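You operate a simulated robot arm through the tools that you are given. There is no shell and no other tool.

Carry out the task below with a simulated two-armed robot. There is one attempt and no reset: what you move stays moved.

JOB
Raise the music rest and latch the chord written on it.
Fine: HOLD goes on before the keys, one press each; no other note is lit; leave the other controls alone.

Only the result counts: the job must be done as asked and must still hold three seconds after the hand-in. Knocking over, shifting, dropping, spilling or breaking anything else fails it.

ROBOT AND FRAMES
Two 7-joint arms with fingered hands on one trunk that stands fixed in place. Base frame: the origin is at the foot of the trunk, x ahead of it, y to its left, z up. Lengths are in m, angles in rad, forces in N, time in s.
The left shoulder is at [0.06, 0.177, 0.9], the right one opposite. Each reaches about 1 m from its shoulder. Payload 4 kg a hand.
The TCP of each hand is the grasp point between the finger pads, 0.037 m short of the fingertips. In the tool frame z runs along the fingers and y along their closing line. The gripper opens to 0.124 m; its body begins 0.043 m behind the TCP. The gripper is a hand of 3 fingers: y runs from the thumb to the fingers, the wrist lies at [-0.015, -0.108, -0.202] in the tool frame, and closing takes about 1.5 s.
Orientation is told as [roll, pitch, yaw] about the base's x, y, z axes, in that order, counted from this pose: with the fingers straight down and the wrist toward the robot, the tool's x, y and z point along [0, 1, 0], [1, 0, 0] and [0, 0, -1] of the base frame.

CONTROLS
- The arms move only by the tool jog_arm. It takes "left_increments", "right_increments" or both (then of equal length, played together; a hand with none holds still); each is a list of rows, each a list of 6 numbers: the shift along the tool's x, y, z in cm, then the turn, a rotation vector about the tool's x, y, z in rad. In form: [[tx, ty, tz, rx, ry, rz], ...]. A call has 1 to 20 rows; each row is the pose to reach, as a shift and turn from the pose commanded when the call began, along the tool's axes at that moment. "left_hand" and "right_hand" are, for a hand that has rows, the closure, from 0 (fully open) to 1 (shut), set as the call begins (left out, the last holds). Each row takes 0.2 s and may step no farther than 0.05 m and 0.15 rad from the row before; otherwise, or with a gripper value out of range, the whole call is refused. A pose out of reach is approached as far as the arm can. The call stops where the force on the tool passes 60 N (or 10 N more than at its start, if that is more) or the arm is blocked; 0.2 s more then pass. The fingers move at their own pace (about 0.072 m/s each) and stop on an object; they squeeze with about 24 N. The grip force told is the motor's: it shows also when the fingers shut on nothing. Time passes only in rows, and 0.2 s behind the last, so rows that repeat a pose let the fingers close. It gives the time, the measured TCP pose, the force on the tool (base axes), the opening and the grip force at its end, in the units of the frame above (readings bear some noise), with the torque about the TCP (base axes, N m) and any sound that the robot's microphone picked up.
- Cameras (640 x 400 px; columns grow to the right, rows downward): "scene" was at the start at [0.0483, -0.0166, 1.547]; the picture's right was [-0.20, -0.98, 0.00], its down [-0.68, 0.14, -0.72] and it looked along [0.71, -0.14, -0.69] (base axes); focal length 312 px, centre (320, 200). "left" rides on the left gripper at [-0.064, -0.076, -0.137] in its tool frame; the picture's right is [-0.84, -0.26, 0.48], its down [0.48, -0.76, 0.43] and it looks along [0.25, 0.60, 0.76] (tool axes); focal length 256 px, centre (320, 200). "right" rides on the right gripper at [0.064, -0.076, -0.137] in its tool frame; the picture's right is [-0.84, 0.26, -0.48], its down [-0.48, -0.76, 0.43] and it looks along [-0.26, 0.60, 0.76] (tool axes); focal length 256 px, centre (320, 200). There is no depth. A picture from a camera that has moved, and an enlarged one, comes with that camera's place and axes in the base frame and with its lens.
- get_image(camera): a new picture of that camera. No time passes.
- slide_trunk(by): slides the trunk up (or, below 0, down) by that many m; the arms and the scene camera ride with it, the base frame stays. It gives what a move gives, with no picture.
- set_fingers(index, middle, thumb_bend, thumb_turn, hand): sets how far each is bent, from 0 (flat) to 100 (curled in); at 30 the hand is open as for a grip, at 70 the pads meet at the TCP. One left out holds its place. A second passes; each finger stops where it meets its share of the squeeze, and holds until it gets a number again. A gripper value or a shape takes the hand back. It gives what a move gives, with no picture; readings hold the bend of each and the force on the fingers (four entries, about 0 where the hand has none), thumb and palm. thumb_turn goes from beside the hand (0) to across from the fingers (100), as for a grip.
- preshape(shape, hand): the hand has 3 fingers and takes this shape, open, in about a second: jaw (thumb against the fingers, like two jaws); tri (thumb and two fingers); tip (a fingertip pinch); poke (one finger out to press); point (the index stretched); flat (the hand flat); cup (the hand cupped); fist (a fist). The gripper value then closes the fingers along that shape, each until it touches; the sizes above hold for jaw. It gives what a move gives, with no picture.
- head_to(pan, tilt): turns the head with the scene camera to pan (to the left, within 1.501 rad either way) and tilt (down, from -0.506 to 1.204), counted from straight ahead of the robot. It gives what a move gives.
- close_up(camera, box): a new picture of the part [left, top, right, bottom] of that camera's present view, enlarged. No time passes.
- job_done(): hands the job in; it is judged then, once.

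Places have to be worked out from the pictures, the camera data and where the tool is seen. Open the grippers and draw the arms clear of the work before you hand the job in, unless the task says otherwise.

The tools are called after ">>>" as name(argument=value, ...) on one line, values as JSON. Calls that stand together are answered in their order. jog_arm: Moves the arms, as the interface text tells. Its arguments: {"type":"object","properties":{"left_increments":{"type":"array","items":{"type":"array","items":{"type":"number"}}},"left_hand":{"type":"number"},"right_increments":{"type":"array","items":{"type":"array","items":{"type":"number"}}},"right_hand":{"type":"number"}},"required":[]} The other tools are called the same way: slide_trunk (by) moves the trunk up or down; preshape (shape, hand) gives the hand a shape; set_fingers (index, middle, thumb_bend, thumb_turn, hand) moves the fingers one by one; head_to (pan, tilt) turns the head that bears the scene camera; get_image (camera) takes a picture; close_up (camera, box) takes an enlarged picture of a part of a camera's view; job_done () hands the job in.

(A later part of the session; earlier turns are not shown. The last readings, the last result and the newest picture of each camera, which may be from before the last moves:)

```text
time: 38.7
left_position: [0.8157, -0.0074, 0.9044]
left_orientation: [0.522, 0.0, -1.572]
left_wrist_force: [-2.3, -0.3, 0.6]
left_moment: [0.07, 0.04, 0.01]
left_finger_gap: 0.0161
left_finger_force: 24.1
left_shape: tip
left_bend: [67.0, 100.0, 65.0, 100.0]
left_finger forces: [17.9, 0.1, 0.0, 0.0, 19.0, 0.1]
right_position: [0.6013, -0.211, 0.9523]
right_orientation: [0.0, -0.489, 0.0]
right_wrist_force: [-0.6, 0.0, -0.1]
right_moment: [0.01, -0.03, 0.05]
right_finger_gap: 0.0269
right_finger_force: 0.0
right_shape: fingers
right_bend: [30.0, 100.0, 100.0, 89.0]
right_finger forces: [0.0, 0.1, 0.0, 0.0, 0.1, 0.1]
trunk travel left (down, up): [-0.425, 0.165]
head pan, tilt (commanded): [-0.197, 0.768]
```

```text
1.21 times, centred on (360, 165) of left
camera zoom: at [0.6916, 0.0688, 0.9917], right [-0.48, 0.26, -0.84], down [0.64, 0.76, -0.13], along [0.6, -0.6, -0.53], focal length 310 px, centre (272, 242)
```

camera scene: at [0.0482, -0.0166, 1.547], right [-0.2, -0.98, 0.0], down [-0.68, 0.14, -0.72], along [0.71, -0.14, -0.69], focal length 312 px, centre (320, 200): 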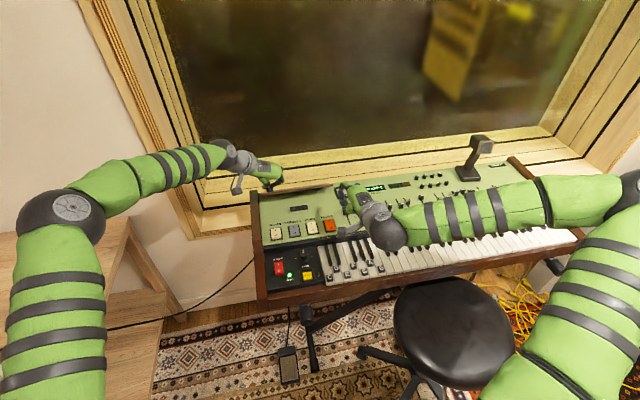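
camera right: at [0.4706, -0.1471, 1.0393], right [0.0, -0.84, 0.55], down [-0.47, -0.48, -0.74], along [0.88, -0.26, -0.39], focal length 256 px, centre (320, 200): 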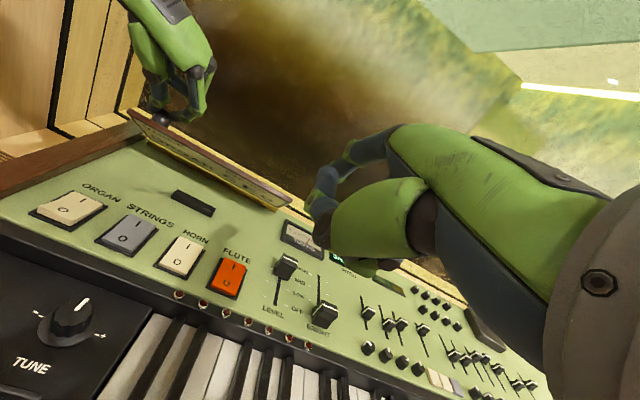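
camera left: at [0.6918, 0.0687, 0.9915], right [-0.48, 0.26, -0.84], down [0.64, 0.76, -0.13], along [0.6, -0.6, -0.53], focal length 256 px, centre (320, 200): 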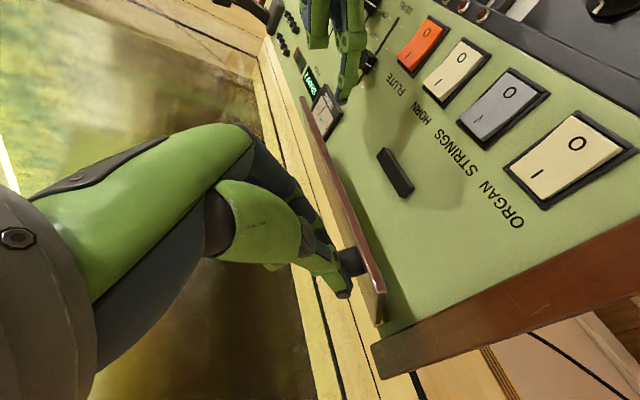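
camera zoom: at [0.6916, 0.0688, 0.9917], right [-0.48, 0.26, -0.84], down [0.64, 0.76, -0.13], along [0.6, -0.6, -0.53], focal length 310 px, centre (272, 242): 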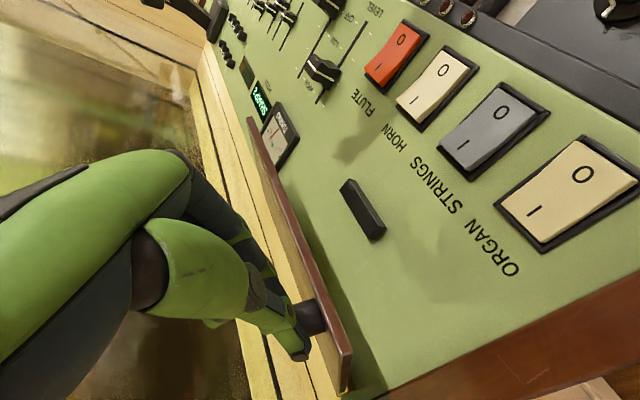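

At bend 30 the index's last segment points mostly downward; I straighten it (bend 0) so it points forward, and look again.

>>> set_fingers(hand="right", index=0)

>>> close_up(camera="scene", box=[250, 150, 410, 250])

>>> get_image(camera="right")

>>> get_image(camera="left")

```text
time: 39.7
left_position: [0.8159, -0.0074, 0.9042]
left_orientation: [0.522, 0.001, -1.573]
left_wrist_force: [-1.3, 0.0, 0.6]
left_moment: [0.09, 0.05, -0.01]
left_finger_gap: 0.0162
left_finger_force: 24.2
left_shape: tip
left_bend: [67.0, 100.0, 65.0, 100.0]
left_finger forces: [17.9, 0.0, 0.0, 0.0, 19.1, 0.1]
right_position: [0.602, -0.2114, 0.9528]
right_orientation: [0.0, -0.488, 0.0]
right_wrist_force: [1.1, 0.5, -0.8]
right_moment: [0.01, 0.0, -0.02]
right_finger_gap: 0.0568
right_finger_force: 0.1
right_shape: fingers
right_bend: [0.0, 100.0, 100.0, 89.0]
right_finger forces: [0.0, 0.0, 0.0, 0.0, 0.0, 0.0]
trunk travel left (down, up): [-0.425, 0.165]
head pan, tilt (commanded): [-0.197, 0.768]
```

```text
4.00 times, centred on (330, 200) of scene
camera zoom: at [0.0482, -0.0166, 1.547], right [-0.2, -0.98, 0.0], down [-0.68, 0.14, -0.72], along [0.71, -0.14, -0.69], focal length 1248 px, centre (280, 200)
```

zoom: 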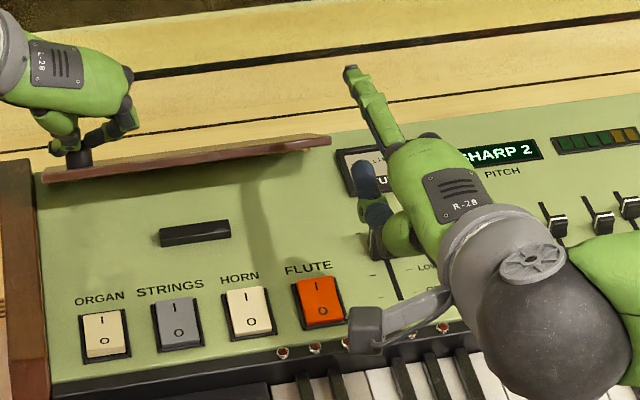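

```text
taken
camera right: at [0.4706, -0.1471, 1.0393], right [0.0, -0.84, 0.55], down [-0.47, -0.48, -0.74], along [0.88, -0.26, -0.39], focal length 256 px, centre (320, 200)
```

right: 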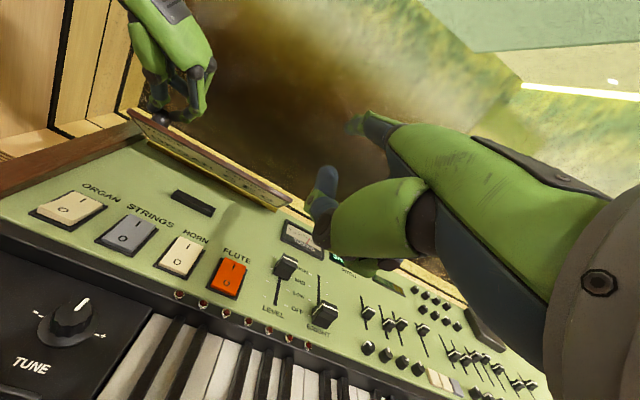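

```text
taken
camera left: at [0.6916, 0.0688, 0.9917], right [-0.48, 0.26, -0.84], down [0.64, 0.76, -0.13], along [0.6, -0.6, -0.53], focal length 256 px, centre (320, 200)
```

left: 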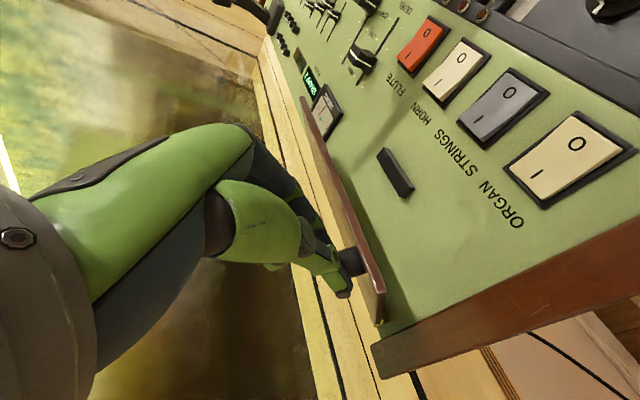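

Straight, the index lies horizontal well above the thumb, so at bend 30 the finger is better: a forward hook whose back can push the flap's front edge up and back. I reset it to 30 and bring the tip just in front of and slightly below the flap's edge at y≈-0.12.

>>> set_fingers(hand="right", index=30)

>>> jog_arm(right_increments=[[2.2, 1.0, 2.7, 0, 0, 0], [4.4, 2.0, 5.4, 0, 0, 0], [6.6, 3.0, 8.2, 0, 0, 0], [8.6, 4.1, 11.0, 0, 0, 0], [8.6, 4.1, 11.0, 0, 0, 0]])

>>> close_up(camera="scene", box=[250, 150, 410, 250])

>>> get_image(camera="right")

>>> get_image(camera="left")

```text
time: 40.7
left_position: [0.8167, -0.0074, 0.9042]
left_orientation: [0.524, -0.001, -1.573]
left_wrist_force: [-1.1, 0.6, -0.7]
left_moment: [0.11, 0.08, 0.01]
left_finger_gap: 0.0163
left_finger_force: 24.0
left_shape: tip
left_bend: [67.0, 100.0, 65.0, 100.0]
left_finger forces: [17.8, 0.0, 0.0, 0.0, 19.0, 0.0]
right_position: [0.6019, -0.2104, 0.9538]
right_orientation: [0.0, -0.488, -0.001]
right_wrist_force: [0.0, 0.9, 0.7]
right_moment: [-0.04, -0.01, -0.01]
right_finger_gap: 0.0268
right_finger_force: 0.1
right_shape: fingers
right_bend: [30.0, 100.0, 100.0, 89.0]
right_finger forces: [0.0, 0.0, 0.1, 0.1, 0.0, 0.0]
trunk travel left (down, up): [-0.425, 0.165]
head pan, tilt (commanded): [-0.197, 0.768]
```

```text
time: 41.9
left_position: [0.8152, -0.0069, 0.9048]
left_orientation: [0.525, 0.0, -1.571]
left_wrist_force: [-2.3, 0.4, 1.8]
left_moment: [0.11, 0.06, 0.03]
left_finger_gap: 0.0162
left_finger_force: 23.6
left_shape: tip
left_bend: [67.0, 100.0, 65.0, 100.0]
left_finger forces: [17.7, 0.0, 0.0, 0.0, 19.2, 0.0]
right_position: [0.6772, -0.1534, 0.8735]
right_orientation: [-0.001, -0.491, 0.0]
right_wrist_force: [0.1, 0.9, 0.2]
right_moment: [-0.02, 0.0, 0.02]
right_finger_gap: 0.0273
right_finger_force: 0.1
right_shape: fingers
right_bend: [30.0, 100.0, 100.0, 89.0]
right_finger forces: [0.0, 0.1, 0.1, 0.0, 0.1, 0.1]
right hand out of reach, approached as far as the arm can: row 3, 4, 5
trunk travel left (down, up): [-0.425, 0.165]
head pan, tilt (commanded): [-0.197, 0.768]
```

```text
4.00 times, centred on (330, 200) of scene
camera zoom: at [0.0481, -0.0166, 1.547], right [-0.2, -0.98, 0.0], down [-0.68, 0.14, -0.72], along [0.71, -0.14, -0.69], focal length 1248 px, centre (280, 200)
```

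zoom: 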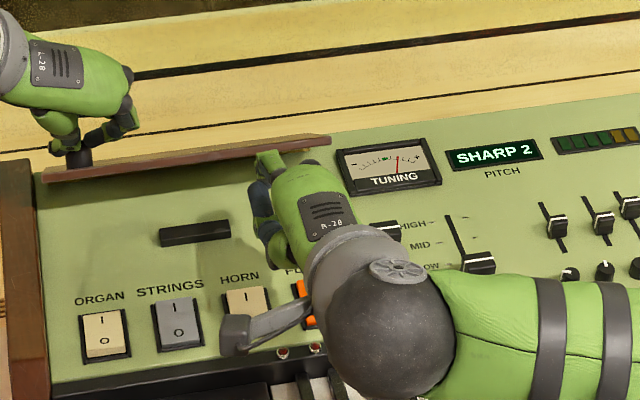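

```text
taken
camera right: at [0.5464, -0.0893, 0.96], right [0.0, -0.84, 0.55], down [-0.47, -0.48, -0.74], along [0.88, -0.25, -0.39], focal length 256 px, centre (320, 200)
```

right: 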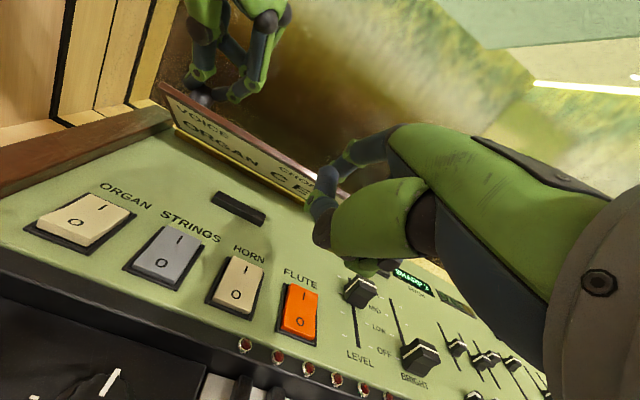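

```text
taken
camera left: at [0.6915, 0.0687, 0.9918], right [-0.48, 0.26, -0.84], down [0.64, 0.76, -0.13], along [0.6, -0.6, -0.53], focal length 256 px, centre (320, 200)
```

left: 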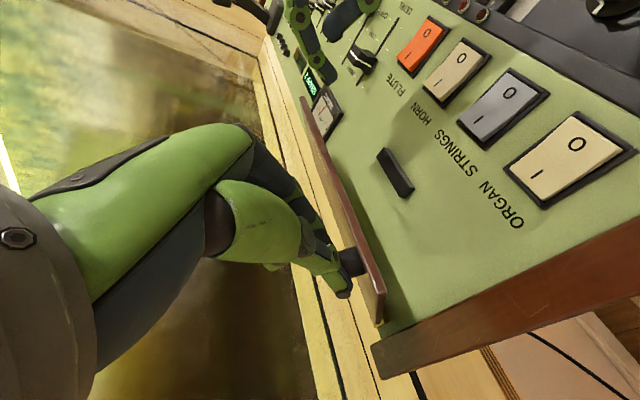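

The card reads VOICE ORGAN, CHORD C E G. The right arm is near a limit sideways, but the tip at about (0.76, -0.153, 0.86) is already in front of the flap's right half; I try moving straight forward at a slightly more rightward y.

>>> jog_arm(right_increments=[[-0.5, 1.9, 1.1, 0, 0, 0], [-1.0, 3.8, 2.3, 0, 0, 0], [-1.0, 3.8, 2.3, 0, 0, 0]])

>>> close_up(camera="scene", box=[250, 150, 410, 250])

>>> get_image(camera="right")

```text
time: 42.7
left_position: [0.8159, -0.0056, 0.9051]
left_orientation: [0.523, -0.001, -1.571]
left_wrist_force: [-2.0, 0.3, 0.9]
left_moment: [0.05, -0.01, 0.02]
left_finger_gap: 0.0161
left_finger_force: 24.1
left_shape: tip
left_bend: [67.0, 100.0, 65.0, 100.0]
left_finger forces: [17.9, 0.0, 0.0, 0.1, 19.2, 0.0]
right_position: [0.7163, -0.1728, 0.8721]
right_orientation: [0.0, -0.489, 0.001]
right_wrist_force: [0.4, 0.4, 0.1]
right_moment: [-0.02, 0.0, 0.02]
right_finger_gap: 0.0273
right_finger_force: 0.1
right_shape: fingers
right_bend: [30.0, 100.0, 100.0, 89.0]
right_finger forces: [0.0, 0.1, 0.1, 0.0, 0.0, 0.0]
right hand out of reach, approached as far as the arm can: row 1, 2, 3
trunk travel left (down, up): [-0.425, 0.165]
head pan, tilt (commanded): [-0.197, 0.768]
```

```text
4.00 times, centred on (330, 200) of scene
camera zoom: at [0.0481, -0.0167, 1.547], right [-0.2, -0.98, 0.0], down [-0.68, 0.14, -0.72], along [0.71, -0.14, -0.69], focal length 1248 px, centre (280, 200)
```

zoom: 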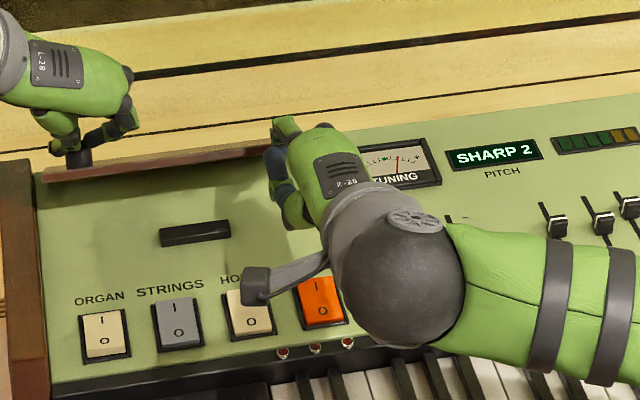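

```text
taken
camera right: at [0.5855, -0.1089, 0.9575], right [0.0, -0.84, 0.55], down [-0.47, -0.48, -0.74], along [0.88, -0.25, -0.39], focal length 256 px, centre (320, 200)
```

right: 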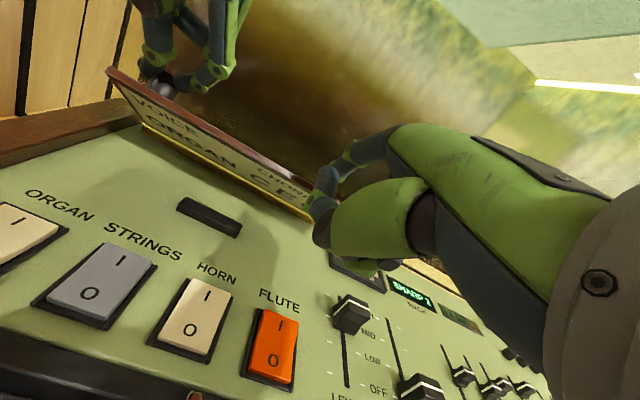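

The right arm hits a joint limit when its hand points straight ahead, while the left arm works well with the mirrored "side wrist, fingers 30° off vertical" pose. I back the right hand off and roll it -90° about its finger axis into that mirrored pose.

>>> jog_arm(right_increments=[[-0.7, -1.2, -2.1, 0, 0, 0], [-1.5, -2.4, -4.1, 0, 0, 0], [-2.3, -3.6, -6.2, 0, 0, -0.1], [-3.0, -4.7, -8.2, 0, 0, -0.24], [-3.0, -4.7, -8.2, 0, 0, -0.38], [-3.0, -4.7, -8.2, 0, 0, -0.52], [-3.0, -4.7, -8.2, 0, 0, -0.66], [-3.0, -4.7, -8.2, 0, 0, -0.8], [-3.0, -4.7, -8.2, 0, 0, -0.94], [-3.0, -4.7, -8.2, 0, 0, -1.08], [-3.0, -4.7, -8.2, 0, 0, -1.22], [-3.0, -4.7, -8.2, 0, 0, -1.36], [-3.0, -4.7, -8.2, 0, 0, -1.5], [-3.0, -4.7, -8.2, 0, 0, -1.571], [-3.0, -4.7, -8.2, 0, 0, -1.571]])

>>> set_fingers(hand="right", index=50)

>>> get_image(camera="scene")

>>> close_up(camera="scene", box=[250, 150, 410, 250])

>>> get_image(camera="right")

```text
time: 45.9
left_position: [0.8157, -0.0068, 0.9043]
left_orientation: [0.523, 0.0, -1.573]
left_wrist_force: [-3.6, 0.8, 3.1]
left_moment: [0.13, 0.06, 0.08]
left_finger_gap: 0.016
left_finger_force: 23.8
left_shape: tip
left_bend: [71.0, 100.0, 65.0, 100.0]
left_finger forces: [18.2, 0.0, 0.0, 0.1, 20.6, 0.1]
right_position: [0.6294, -0.1981, 0.925]
right_orientation: [-0.436, -0.053, 1.539]
right_wrist_force: [2.5, -3.6, -3.5]
right_moment: [0.2, -0.02, 0.16]
right_finger_gap: 0.0271
right_finger_force: 0.2
right_shape: fingers
right_bend: [30.0, 100.0, 100.0, 89.0]
right_finger forces: [0.0, 0.1, 0.1, 0.0, 0.0, 0.0]
right hand out of reach, approached as far as the arm can: row 11, 12, 13
trunk travel left (down, up): [-0.425, 0.165]
head pan, tilt (commanded): [-0.197, 0.768]
```

```text
time: 46.9
left_position: [0.8158, -0.0072, 0.9047]
left_orientation: [0.524, 0.0, -1.573]
left_wrist_force: [-2.7, -0.8, 3.2]
left_moment: [0.11, 0.09, 0.04]
left_finger_gap: 0.016
left_finger_force: 24.0
left_shape: tip
left_bend: [71.0, 100.0, 65.0, 100.0]
left_finger forces: [18.4, 0.0, 0.0, 0.0, 19.9, 0.0]
right_position: [0.6362, -0.2044, 0.9228]
right_orientation: [-0.489, 0.001, 1.571]
right_wrist_force: [0.1, -0.2, -0.6]
right_moment: [0.03, 0.01, -0.01]
right_finger_gap: 0.0238
right_finger_force: 0.1
right_shape: fingers
right_bend: [46.0, 100.0, 100.0, 88.0]
right_finger forces: [0.0, 0.0, 0.0, 0.1, 0.0, 0.1]
trunk travel left (down, up): [-0.425, 0.165]
head pan, tilt (commanded): [-0.197, 0.768]
```

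```text
taken
camera scene: at [0.0478, -0.0167, 1.547], right [-0.2, -0.98, 0.0], down [-0.68, 0.14, -0.72], along [0.71, -0.14, -0.69], focal length 312 px, centre (320, 200)
```

scene: 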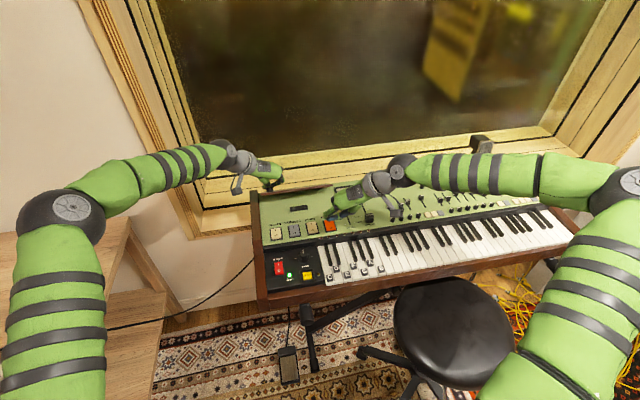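

```text
4.00 times, centred on (330, 200) of scene
camera zoom: at [0.0478, -0.0167, 1.547], right [-0.2, -0.98, 0.0], down [-0.68, 0.14, -0.72], along [0.71, -0.14, -0.69], focal length 1248 px, centre (280, 200)
```

zoom: 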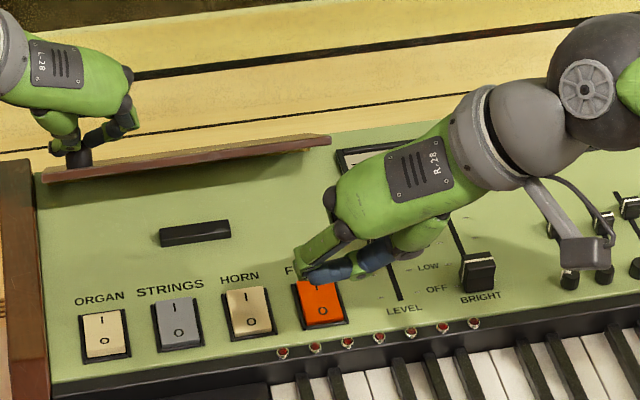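

```text
taken
camera right: at [0.515, -0.2792, 1.0144], right [0.51, 0.26, 0.82], down [0.63, -0.76, -0.16], along [0.58, 0.6, -0.55], focal length 256 px, centre (320, 200)
```

right: 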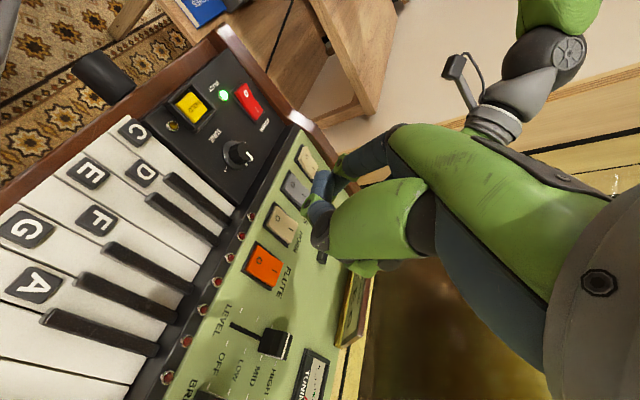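

The arm reconfigured and reached the mirrored pose. I move the right hand forward so its index tip comes to about (0.77, -0.15, 0.85) in front of the flap.

>>> jog_arm(right_increments=[[-2.1, 0.7, 2.2, 0, 0, 0], [-4.2, 1.4, 4.4, 0, 0, 0], [-6.3, 2.1, 6.6, 0, 0, 0], [-8.3, 2.7, 8.7, 0, 0, 0], [-8.3, 2.7, 8.7, 0, 0, 0]])

>>> close_up(camera="scene", box=[250, 150, 410, 250])

>>> get_image(camera="right")

>>> get_image(camera="left")

```text
time: 48.1
left_position: [0.8148, -0.0072, 0.9042]
left_orientation: [0.524, 0.0, -1.573]
left_wrist_force: [-4.1, -0.3, 4.3]
left_moment: [0.09, 0.06, 0.02]
left_finger_gap: 0.016
left_finger_force: 23.7
left_shape: tip
left_bend: [71.0, 100.0, 65.0, 100.0]
left_finger forces: [18.5, 0.0, 0.1, 0.1, 20.2, 0.0]
right_position: [0.7114, -0.1854, 0.8982]
right_orientation: [-0.489, 0.001, 1.57]
right_wrist_force: [0.9, 0.7, 0.5]
right_moment: [0.0, 0.03, -0.02]
right_finger_gap: 0.0236
right_finger_force: 0.0
right_shape: fingers
right_bend: [46.0, 100.0, 100.0, 88.0]
right_finger forces: [0.1, 0.0, 0.0, 0.1, 0.0, 0.1]
right hand out of reach, approached as far as the arm can: row 3, 4, 5
trunk travel left (down, up): [-0.425, 0.165]
head pan, tilt (commanded): [-0.197, 0.768]
```

```text
4.00 times, centred on (330, 200) of scene
camera zoom: at [0.0477, -0.0167, 1.547], right [-0.2, -0.98, 0.0], down [-0.68, 0.14, -0.72], along [0.71, -0.14, -0.69], focal length 1248 px, centre (280, 200)
```

zoom: 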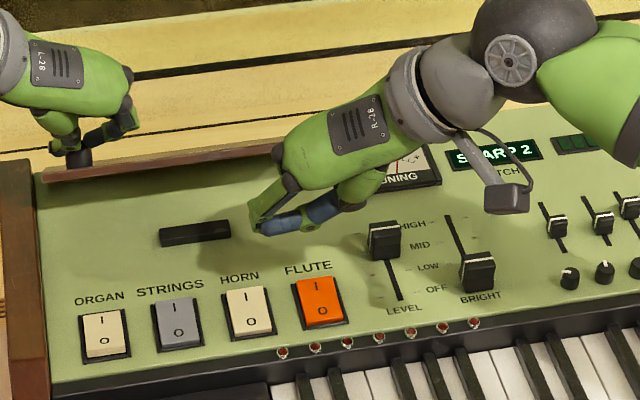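

```text
taken
camera right: at [0.5909, -0.2605, 0.9904], right [0.51, 0.26, 0.82], down [0.63, -0.76, -0.16], along [0.58, 0.6, -0.55], focal length 256 px, centre (320, 200)
```

right: 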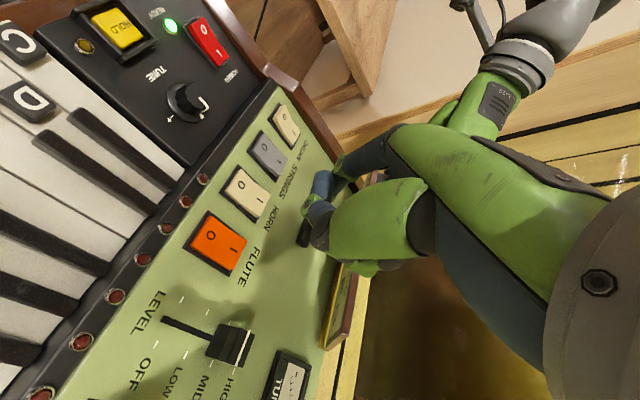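

```text
taken
camera left: at [0.6913, 0.0686, 0.992], right [-0.48, 0.26, -0.84], down [0.64, 0.76, -0.13], along [0.6, -0.6, -0.53], focal length 256 px, centre (320, 200)
```

left: 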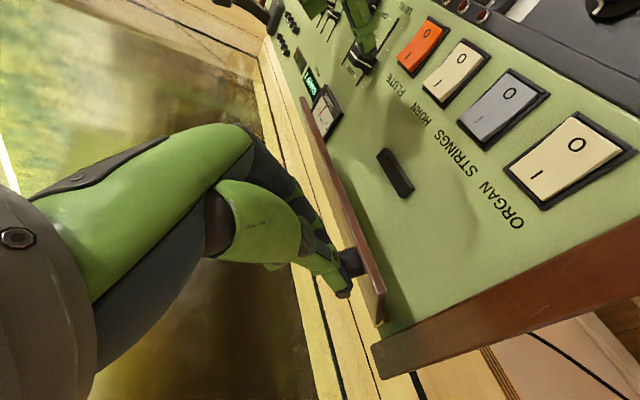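

Blocked again near x≈0.71; the left arm manages this pose further inward, so I try the mirrored thing: shift the right hand about 8 cm left (index at y≈-0.07) while going forward.

>>> jog_arm(right_increments=[[0, 2.8, 0, 0, 0, 0], [0, 5.6, 0, 0, 0, 0], [-1.5, 8.0, 1.4, 0, 0, 0], [-3.0, 8.0, 2.8, 0, 0, 0], [-3.0, 8.0, 2.8, 0, 0, 0]])

>>> close_up(camera="scene", box=[250, 150, 410, 250])

>>> get_image(camera="left")

```text
time: 49.3
left_position: [0.8155, -0.0067, 0.9052]
left_orientation: [0.526, 0.001, -1.574]
left_wrist_force: [-5.8, -0.3, 5.1]
left_moment: [0.09, 0.05, 0.03]
left_finger_gap: 0.0159
left_finger_force: 24.7
left_shape: tip
left_bend: [71.0, 100.0, 65.0, 100.0]
left_finger forces: [19.1, 0.1, 0.1, 0.0, 20.5, 0.0]
right_position: [0.6842, -0.1457, 0.8725]
right_orientation: [-0.487, -0.002, 1.57]
right_wrist_force: [-0.6, 0.4, -0.1]
right_moment: [0.0, 0.0, 0.0]
right_finger_gap: 0.0238
right_finger_force: 0.0
right_shape: fingers
right_bend: [46.0, 100.0, 100.0, 88.0]
right_finger forces: [0.0, 0.1, 0.0, 0.0, 0.0, 0.0]
right hand out of reach, approached as far as the arm can: row 1, 2, 3, 4, 5
trunk travel left (down, up): [-0.425, 0.165]
head pan, tilt (commanded): [-0.197, 0.768]
```

```text
4.00 times, centred on (330, 200) of scene
camera zoom: at [0.0476, -0.0168, 1.5471], right [-0.2, -0.98, 0.0], down [-0.68, 0.14, -0.72], along [0.71, -0.14, -0.69], focal length 1248 px, centre (280, 200)
```

zoom: 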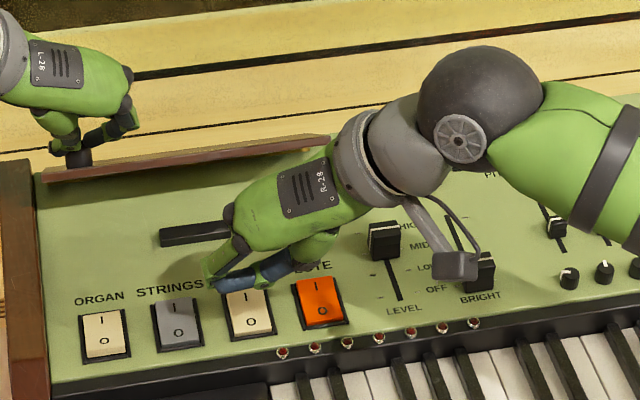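

```text
taken
camera left: at [0.6912, 0.0685, 0.9922], right [-0.48, 0.26, -0.84], down [0.64, 0.76, -0.13], along [0.6, -0.6, -0.53], focal length 256 px, centre (320, 200)
```

left: 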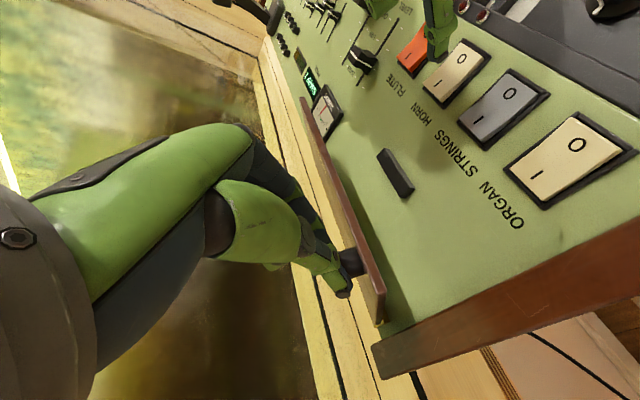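

The right arm's limits keep it from pushing the flap fully back, but the forward-pointing pose reached far enough to hold the flap at ~40° from its right end (y≈-0.19). Plan: right index props the flap, then the left hand lets go and pushes it up from the front. I retract the right hand and roll it back to the forward-pointing pose.

>>> jog_arm(right_increments=[[0.8, -2.1, -3.0, 0, 0, 0], [1.6, -4.2, -6.0, 0, 0, 0], [2.5, -6.4, -9.0, 0, 0, 0.1], [2.5, -6.4, -9.0, 0, 0, 0.24], [2.5, -6.4, -9.0, 0, 0, 0.38], [2.5, -6.4, -9.0, 0, 0, 0.52], [2.5, -6.4, -9.0, 0, 0, 0.66], [2.5, -6.4, -9.0, 0, 0, 0.8], [2.5, -6.4, -9.0, 0, 0, 0.94], [2.5, -6.4, -9.0, 0, 0, 1.08], [2.5, -6.4, -9.0, 0, 0, 1.22], [2.5, -6.4, -9.0, 0, 0, 1.36], [2.5, -6.4, -9.0, 0, 0, 1.5], [2.5, -6.4, -9.0, 0, 0, 1.571], [2.5, -6.4, -9.0, 0, 0, 1.571]])

>>> set_fingers(hand="right", index=30)

>>> get_image(camera="scene")

>>> get_image(camera="right")

```text
time: 52.5
left_position: [0.8158, -0.0072, 0.905]
left_orientation: [0.525, 0.001, -1.572]
left_wrist_force: [-5.5, -0.6, 6.5]
left_moment: [0.06, 0.08, 0.01]
left_finger_gap: 0.016
left_finger_force: 24.3
left_shape: tip
left_bend: [71.0, 100.0, 65.0, 100.0]
left_finger forces: [19.8, 0.0, 0.0, 0.0, 19.8, 0.0]
right_position: [0.6219, -0.2104, 0.9403]
right_orientation: [0.001, -0.489, -0.003]
right_wrist_force: [-0.9, 0.4, -0.4]
right_moment: [0.02, 0.0, 0.01]
right_finger_gap: 0.0238
right_finger_force: 0.1
right_shape: fingers
right_bend: [46.0, 100.0, 100.0, 88.0]
right_finger forces: [0.1, 0.0, 0.0, 0.0, 0.1, 0.0]
trunk travel left (down, up): [-0.425, 0.165]
head pan, tilt (commanded): [-0.197, 0.768]
```

```text
time: 53.5
left_position: [0.8151, -0.006, 0.9054]
left_orientation: [0.526, -0.001, -1.573]
left_wrist_force: [-6.2, -1.3, 6.7]
left_moment: [0.04, 0.08, -0.01]
left_finger_gap: 0.0159
left_finger_force: 24.0
left_shape: tip
left_bend: [71.0, 100.0, 65.0, 100.0]
left_finger forces: [19.8, 0.0, 0.1, 0.0, 19.8, 0.0]
right_position: [0.6214, -0.2099, 0.9402]
right_orientation: [0.0, -0.49, 0.0]
right_wrist_force: [-0.9, -0.1, 1.2]
right_moment: [0.0, 0.0, -0.02]
right_finger_gap: 0.0269
right_finger_force: 0.1
right_shape: fingers
right_bend: [30.0, 100.0, 100.0, 89.0]
right_finger forces: [0.1, 0.0, 0.0, 0.1, 0.0, 0.0]
trunk travel left (down, up): [-0.425, 0.165]
head pan, tilt (commanded): [-0.197, 0.768]
```

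```text
taken
camera scene: at [0.0473, -0.0168, 1.5471], right [-0.2, -0.98, 0.0], down [-0.68, 0.14, -0.72], along [0.71, -0.14, -0.69], focal length 312 px, centre (320, 200)
```

scene: 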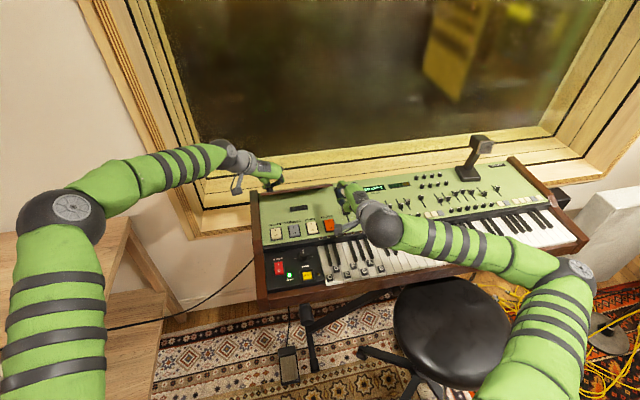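

```text
taken
camera right: at [0.4902, -0.1462, 1.0262], right [0.0, -0.84, 0.55], down [-0.47, -0.48, -0.74], along [0.88, -0.26, -0.39], focal length 256 px, centre (320, 200)
```

right: 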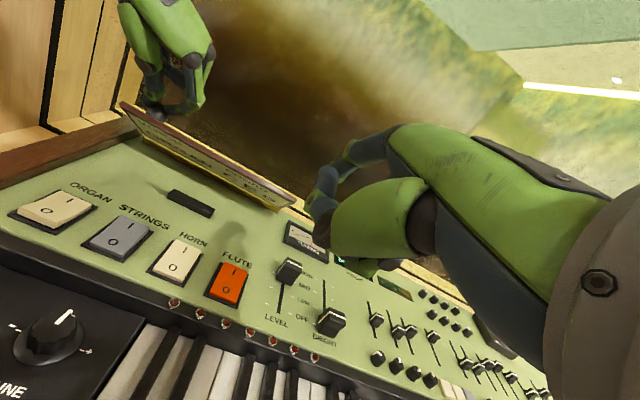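

The right arm's elbow has now dropped into a lower configuration, which may free it. I move the index toward the flap again at y≈-0.16.

>>> jog_arm(right_increments=[[1.3, 0.9, 2.5, 0, 0, 0], [2.5, 1.8, 5.0, 0, 0, 0], [3.8, 2.7, 7.5, 0, 0, 0], [5.0, 3.55, 10.0, 0, 0, 0], [5.0, 3.55, 10.0, 0, 0, 0]])

>>> close_up(camera="scene", box=[250, 150, 410, 250])

>>> get_image(camera="right")

>>> get_image(camera="left")

```text
time: 54.7
left_position: [0.815, -0.0075, 0.905]
left_orientation: [0.526, -0.001, -1.572]
left_wrist_force: [-5.7, -1.6, 6.6]
left_moment: [0.04, 0.04, -0.02]
left_finger_gap: 0.0162
left_finger_force: 24.1
left_shape: tip
left_bend: [71.0, 100.0, 65.0, 100.0]
left_finger forces: [19.9, 0.0, 0.0, 0.1, 19.7, 0.0]
right_position: [0.6997, -0.1642, 0.8709]
right_orientation: [0.003, -0.49, 0.0]
right_wrist_force: [-0.4, 0.5, -0.4]
right_moment: [0.01, 0.03, 0.01]
right_finger_gap: 0.0269
right_finger_force: 0.0
right_shape: fingers
right_bend: [30.0, 100.0, 100.0, 89.0]
right_finger forces: [0.1, 0.0, 0.0, 0.0, 0.0, 0.0]
right hand out of reach, approached as far as the arm can: row 4, 5
trunk travel left (down, up): [-0.425, 0.165]
head pan, tilt (commanded): [-0.197, 0.768]
```

```text
4.00 times, centred on (330, 200) of scene
camera zoom: at [0.0473, -0.0167, 1.5471], right [-0.2, -0.98, 0.0], down [-0.68, 0.14, -0.72], along [0.71, -0.14, -0.69], focal length 1248 px, centre (280, 200)
```

zoom: 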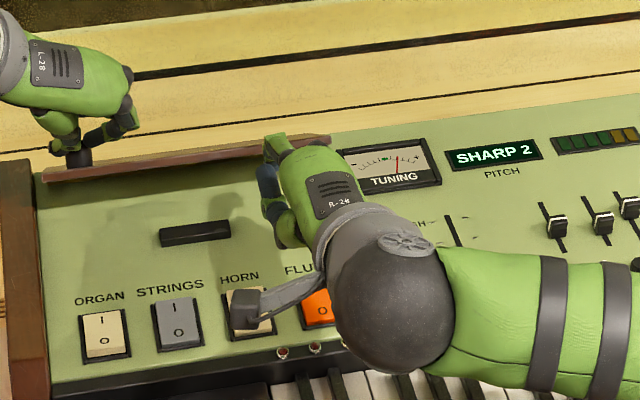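

```text
taken
camera right: at [0.5682, -0.0996, 0.9568], right [0.0, -0.84, 0.55], down [-0.47, -0.48, -0.74], along [0.88, -0.25, -0.39], focal length 256 px, centre (320, 200)
```

right: 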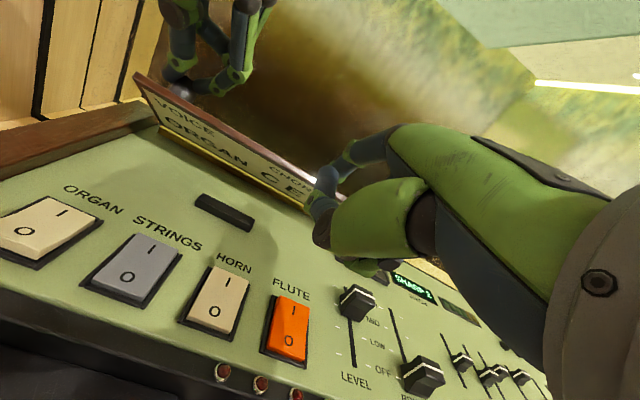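

```text
taken
camera left: at [0.691, 0.0686, 0.9923], right [-0.48, 0.26, -0.84], down [0.64, 0.76, -0.13], along [0.6, -0.6, -0.53], focal length 256 px, centre (320, 200)
```

left: 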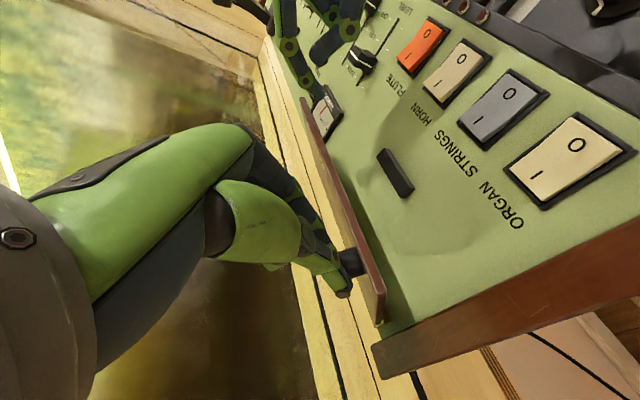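

I shift the right hand a bit right and forward so that its index tip comes under/against the flap's front edge near y≈-0.19.

>>> jog_arm(right_increments=[[-1.3, 1.0, 0.9, 0, 0, 0], [-2.6, 2.0, 1.8, 0, 0, 0], [-2.6, 2.7, 2.4, 0, 0, 0], [-2.6, 2.7, 2.4, 0, 0, 0]])

>>> close_up(camera="scene", box=[250, 150, 410, 250])

>>> close_up(camera="left", box=[230, 0, 430, 130])

>>> get_image(camera="right")

```text
time: 55.7
left_position: [0.8127, -0.0081, 0.9054]
left_orientation: [0.522, 0.002, -1.573]
left_wrist_force: [-4.2, -1.6, -9.6]
left_moment: [-0.04, 0.22, -0.06]
left_finger_gap: 0.0155
left_finger_force: 24.0
left_shape: tip
left_bend: [67.0, 100.0, 65.0, 100.0]
left_finger forces: [17.6, 0.1, 0.0, 0.0, 15.0, 0.0]
right_position: [0.7324, -0.1892, 0.8651]
right_orientation: [0.0, -0.497, 0.002]
right_wrist_force: [-23.6, 0.1, 25.8]
right_moment: [0.26, -1.83, 0.21]
right_finger_gap: 0.0229
right_finger_force: 17.0
right_shape: fingers
right_bend: [30.0, 100.0, 100.0, 89.0]
right_finger forces: [33.9, 0.0, 0.0, 0.1, 0.0, 0.0]
trunk travel left (down, up): [-0.425, 0.165]
head pan, tilt (commanded): [-0.197, 0.768]
```

```text
4.00 times, centred on (330, 200) of scene
camera zoom: at [0.0442, -0.0162, 1.5473], right [-0.2, -0.98, 0.0], down [-0.68, 0.14, -0.72], along [0.71, -0.14, -0.69], focal length 1248 px, centre (280, 200)
```

zoom: 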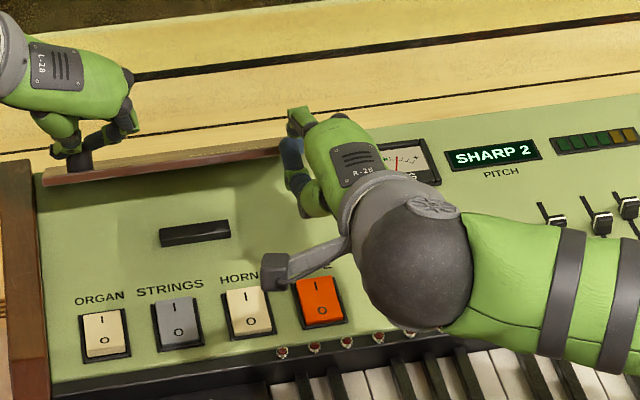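

```text
3.08 times, centred on (330, 65) of left
camera zoom: at [0.6886, 0.0691, 0.9922], right [-0.48, 0.26, -0.84], down [0.64, 0.76, -0.13], along [0.6, -0.6, -0.53], focal length 788 px, centre (289, 615)
```

zoom: 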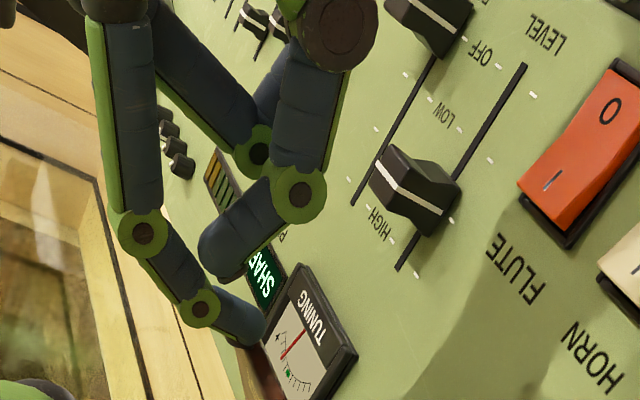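

```text
taken
camera right: at [0.6006, -0.1248, 0.9505], right [0.0, -0.84, 0.55], down [-0.46, -0.48, -0.74], along [0.89, -0.25, -0.39], focal length 256 px, centre (320, 200)
```

right: 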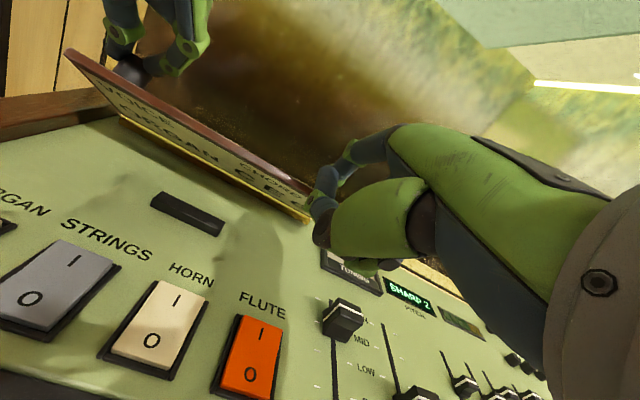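

The right finger has landed on the flap's upper face (force pushing it back and up), not under it. I back the right hand off straight away.

>>> jog_arm(right_increments=[[0, -1.5, -1.5, 0, 0, 0], [0, -3.0, -2.6, 0, 0, 0], [0, -4.0, -3.2, 0, 0, 0], [0, -4.0, -3.2, 0, 0, 0]])

>>> close_up(camera="scene", box=[250, 150, 410, 250])

>>> get_image(camera="right")

>>> get_image(camera="left")

```text
time: 56.7
left_position: [0.813, -0.0071, 0.9045]
left_orientation: [0.526, 0.001, -1.572]
left_wrist_force: [-6.9, -0.2, 7.9]
left_moment: [-0.01, 0.02, -0.01]
left_finger_gap: 0.016
left_finger_force: 24.0
left_shape: tip
left_bend: [71.0, 100.0, 65.0, 100.0]
left_finger forces: [20.3, 0.1, 0.1, 0.0, 20.7, 0.1]
right_position: [0.6832, -0.1896, 0.8714]
right_orientation: [0.001, -0.49, -0.002]
right_wrist_force: [0.4, -0.1, -0.3]
right_moment: [-0.01, 0.0, -0.01]
right_finger_gap: 0.0269
right_finger_force: 0.1
right_shape: fingers
right_bend: [30.0, 100.0, 100.0, 89.0]
right_finger forces: [0.1, 0.1, 0.0, 0.1, 0.0, 0.0]
trunk travel left (down, up): [-0.425, 0.165]
head pan, tilt (commanded): [-0.197, 0.768]
```

```text
4.00 times, centred on (330, 200) of scene
camera zoom: at [0.047, -0.0166, 1.5471], right [-0.2, -0.98, 0.0], down [-0.68, 0.14, -0.72], along [0.71, -0.14, -0.69], focal length 1248 px, centre (280, 200)
```

zoom: 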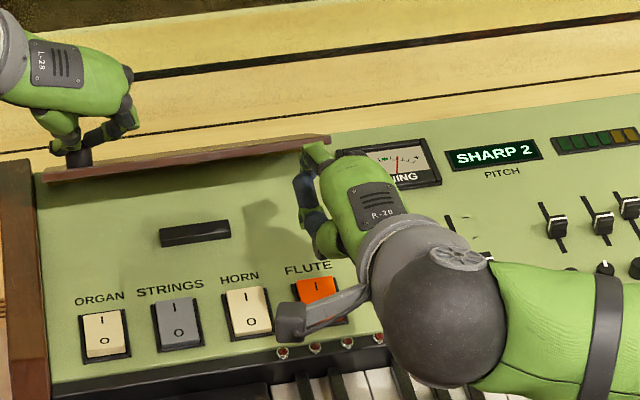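

```text
taken
camera right: at [0.552, -0.1249, 0.9572], right [0.0, -0.84, 0.55], down [-0.47, -0.48, -0.74], along [0.88, -0.26, -0.39], focal length 256 px, centre (320, 200)
```

right: 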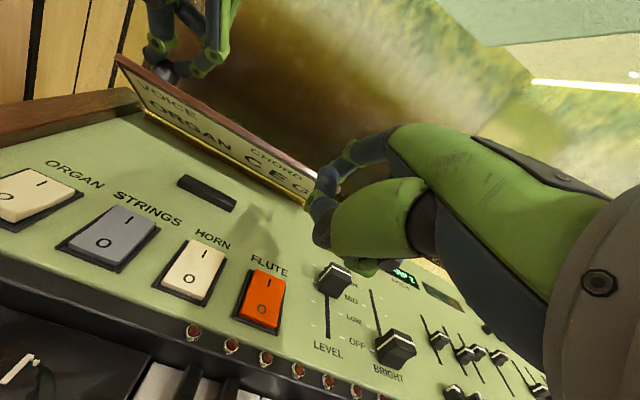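

```text
taken
camera left: at [0.6909, 0.0686, 0.9928], right [-0.48, 0.26, -0.84], down [0.64, 0.76, -0.13], along [0.6, -0.6, -0.53], focal length 256 px, centre (320, 200)
```

left: 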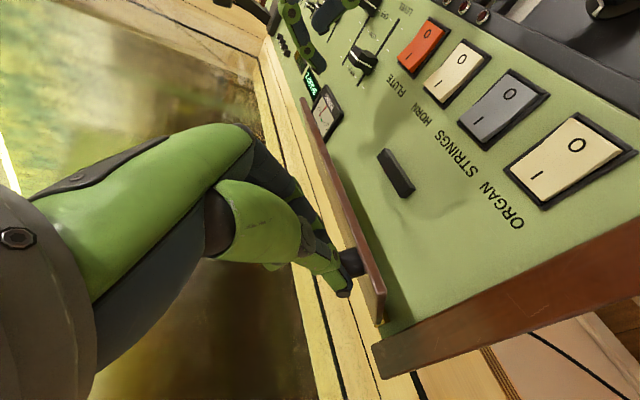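

The flap is still held. From the left camera the right index tip is about 1.2 cm higher than I assumed, so I raise the flap further with the left hand (to ~57°) to make room below its edge.

>>> jog_arm(left_increments=[[0.7, 0, -0.05, 0, 0, 0], [1.4, 0, -0.08, 0, 0, 0], [2.1, 0, -0.08, 0, 0, 0], [2.8, 0, -0.05, 0, 0, 0], [2.8, 0, -0.05, 0, 0, 0]])

>>> close_up(camera="scene", box=[250, 150, 410, 250])

>>> get_image(camera="right")

>>> get_image(camera="left")

```text
time: 57.9
left_position: [0.8392, -0.0059, 0.9196]
left_orientation: [0.525, -0.001, -1.575]
left_wrist_force: [-3.6, -1.4, 6.5]
left_moment: [-0.03, 0.0, -0.03]
left_finger_gap: 0.0157
left_finger_force: 24.6
left_shape: tip
left_bend: [71.0, 100.0, 65.0, 100.0]
left_finger forces: [18.9, 0.1, 0.0, 0.0, 17.8, 0.1]
right_position: [0.6828, -0.189, 0.8708]
right_orientation: [0.001, -0.489, 0.001]
right_wrist_force: [-0.6, -0.4, 0.4]
right_moment: [-0.03, 0.02, 0.03]
right_finger_gap: 0.027
right_finger_force: 0.0
right_shape: fingers
right_bend: [30.0, 100.0, 100.0, 89.0]
right_finger forces: [0.1, 0.0, 0.1, 0.1, 0.1, 0.0]
trunk travel left (down, up): [-0.425, 0.165]
head pan, tilt (commanded): [-0.197, 0.768]
```

```text
4.00 times, centred on (330, 200) of scene
camera zoom: at [0.0475, -0.0167, 1.5471], right [-0.2, -0.98, 0.0], down [-0.68, 0.14, -0.72], along [0.71, -0.14, -0.69], focal length 1248 px, centre (280, 200)
```

zoom: 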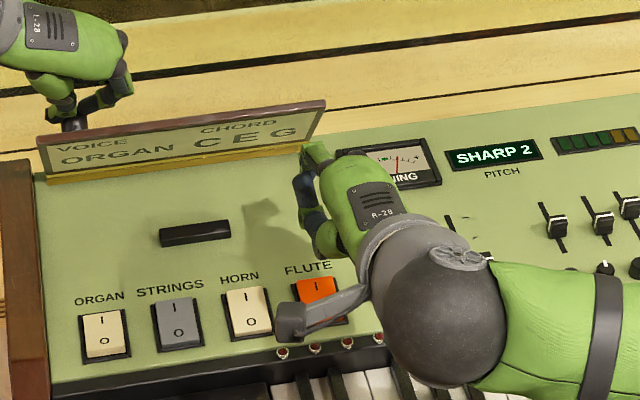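

```text
taken
camera right: at [0.5523, -0.1248, 0.9571], right [0.0, -0.84, 0.55], down [-0.47, -0.48, -0.74], along [0.88, -0.26, -0.39], focal length 256 px, centre (320, 200)
```

right: 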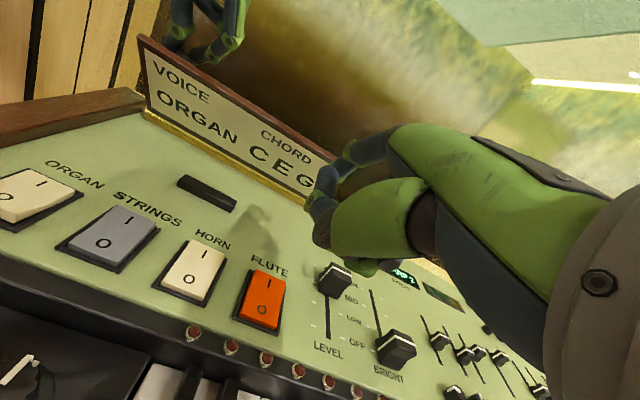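

```text
taken
camera left: at [0.7156, 0.0688, 1.0068], right [-0.48, 0.26, -0.84], down [0.64, 0.76, -0.13], along [0.6, -0.6, -0.53], focal length 256 px, centre (320, 200)
```

left: 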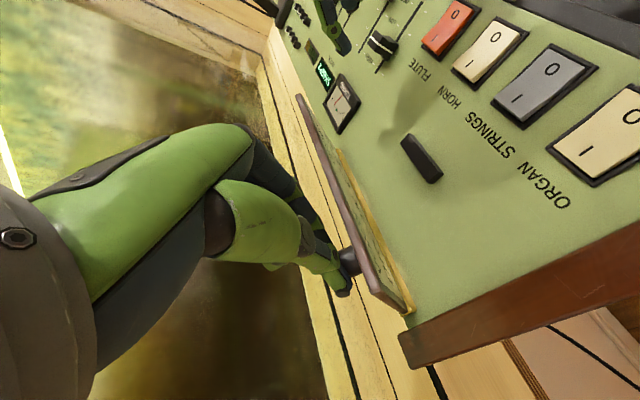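

The flap is now at ~60° and the card is clear: VOICE ORGAN, CHORD C E G. I bring the right index forward under the raised edge as a prop.

>>> jog_arm(right_increments=[[0, 1.2, 0.7, 0, 0, 0], [0, 2.4, 1.4, 0, 0, 0], [0, 3.6, 2.1, 0, 0, 0], [0, 4.6, 2.7, 0, 0, 0], [0, 4.6, 2.7, 0, 0, 0]])

>>> close_up(camera="scene", box=[250, 150, 410, 250])

>>> close_up(camera="left", box=[250, 0, 450, 130])

>>> get_image(camera="right")

```text
time: 59.1
left_position: [0.8394, -0.0064, 0.9199]
left_orientation: [0.525, 0.0, -1.573]
left_wrist_force: [-4.0, -0.9, 9.2]
left_moment: [-0.04, 0.04, -0.1]
left_finger_gap: 0.0157
left_finger_force: 24.2
left_shape: tip
left_bend: [71.0, 100.0, 65.0, 100.0]
left_finger forces: [19.8, 0.0, 0.0, 0.1, 18.1, 0.0]
right_position: [0.7367, -0.1889, 0.8695]
right_orientation: [0.0, -0.49, 0.001]
right_wrist_force: [0.3, 0.3, 0.3]
right_moment: [0.06, 0.01, 0.0]
right_finger_gap: 0.027
right_finger_force: 0.0
right_shape: fingers
right_bend: [30.0, 100.0, 100.0, 89.0]
right_finger forces: [0.0, 0.0, 0.0, 0.0, 0.0, 0.1]
trunk travel left (down, up): [-0.425, 0.165]
head pan, tilt (commanded): [-0.197, 0.768]
```

```text
4.00 times, centred on (330, 200) of scene
camera zoom: at [0.0473, -0.0167, 1.5471], right [-0.2, -0.98, 0.0], down [-0.68, 0.14, -0.72], along [0.71, -0.14, -0.69], focal length 1248 px, centre (280, 200)
```

zoom: 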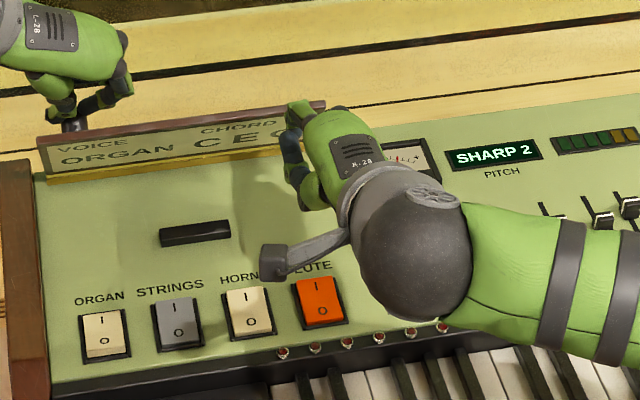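

```text
3.08 times, centred on (350, 65) of left
camera zoom: at [0.7152, 0.0688, 1.0067], right [-0.48, 0.26, -0.84], down [0.64, 0.76, -0.13], along [0.6, -0.6, -0.53], focal length 788 px, centre (228, 615)
```

zoom: 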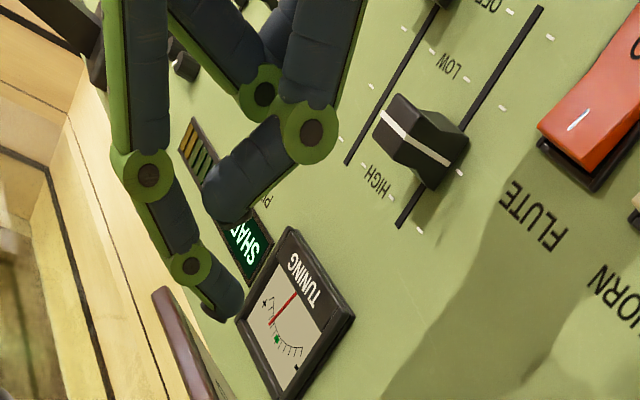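

```text
taken
camera right: at [0.605, -0.1246, 0.9553], right [0.0, -0.84, 0.55], down [-0.47, -0.48, -0.74], along [0.88, -0.26, -0.39], focal length 256 px, centre (320, 200)
```

right: 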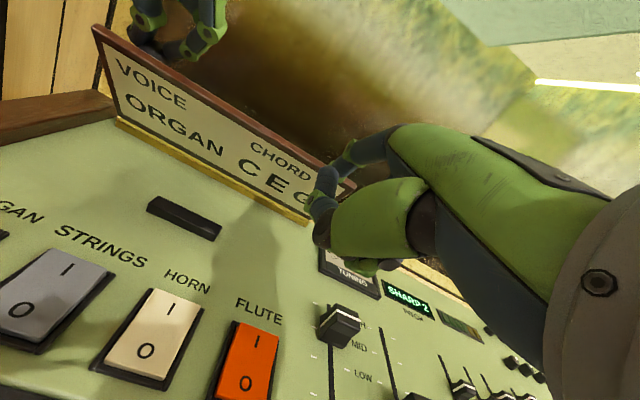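

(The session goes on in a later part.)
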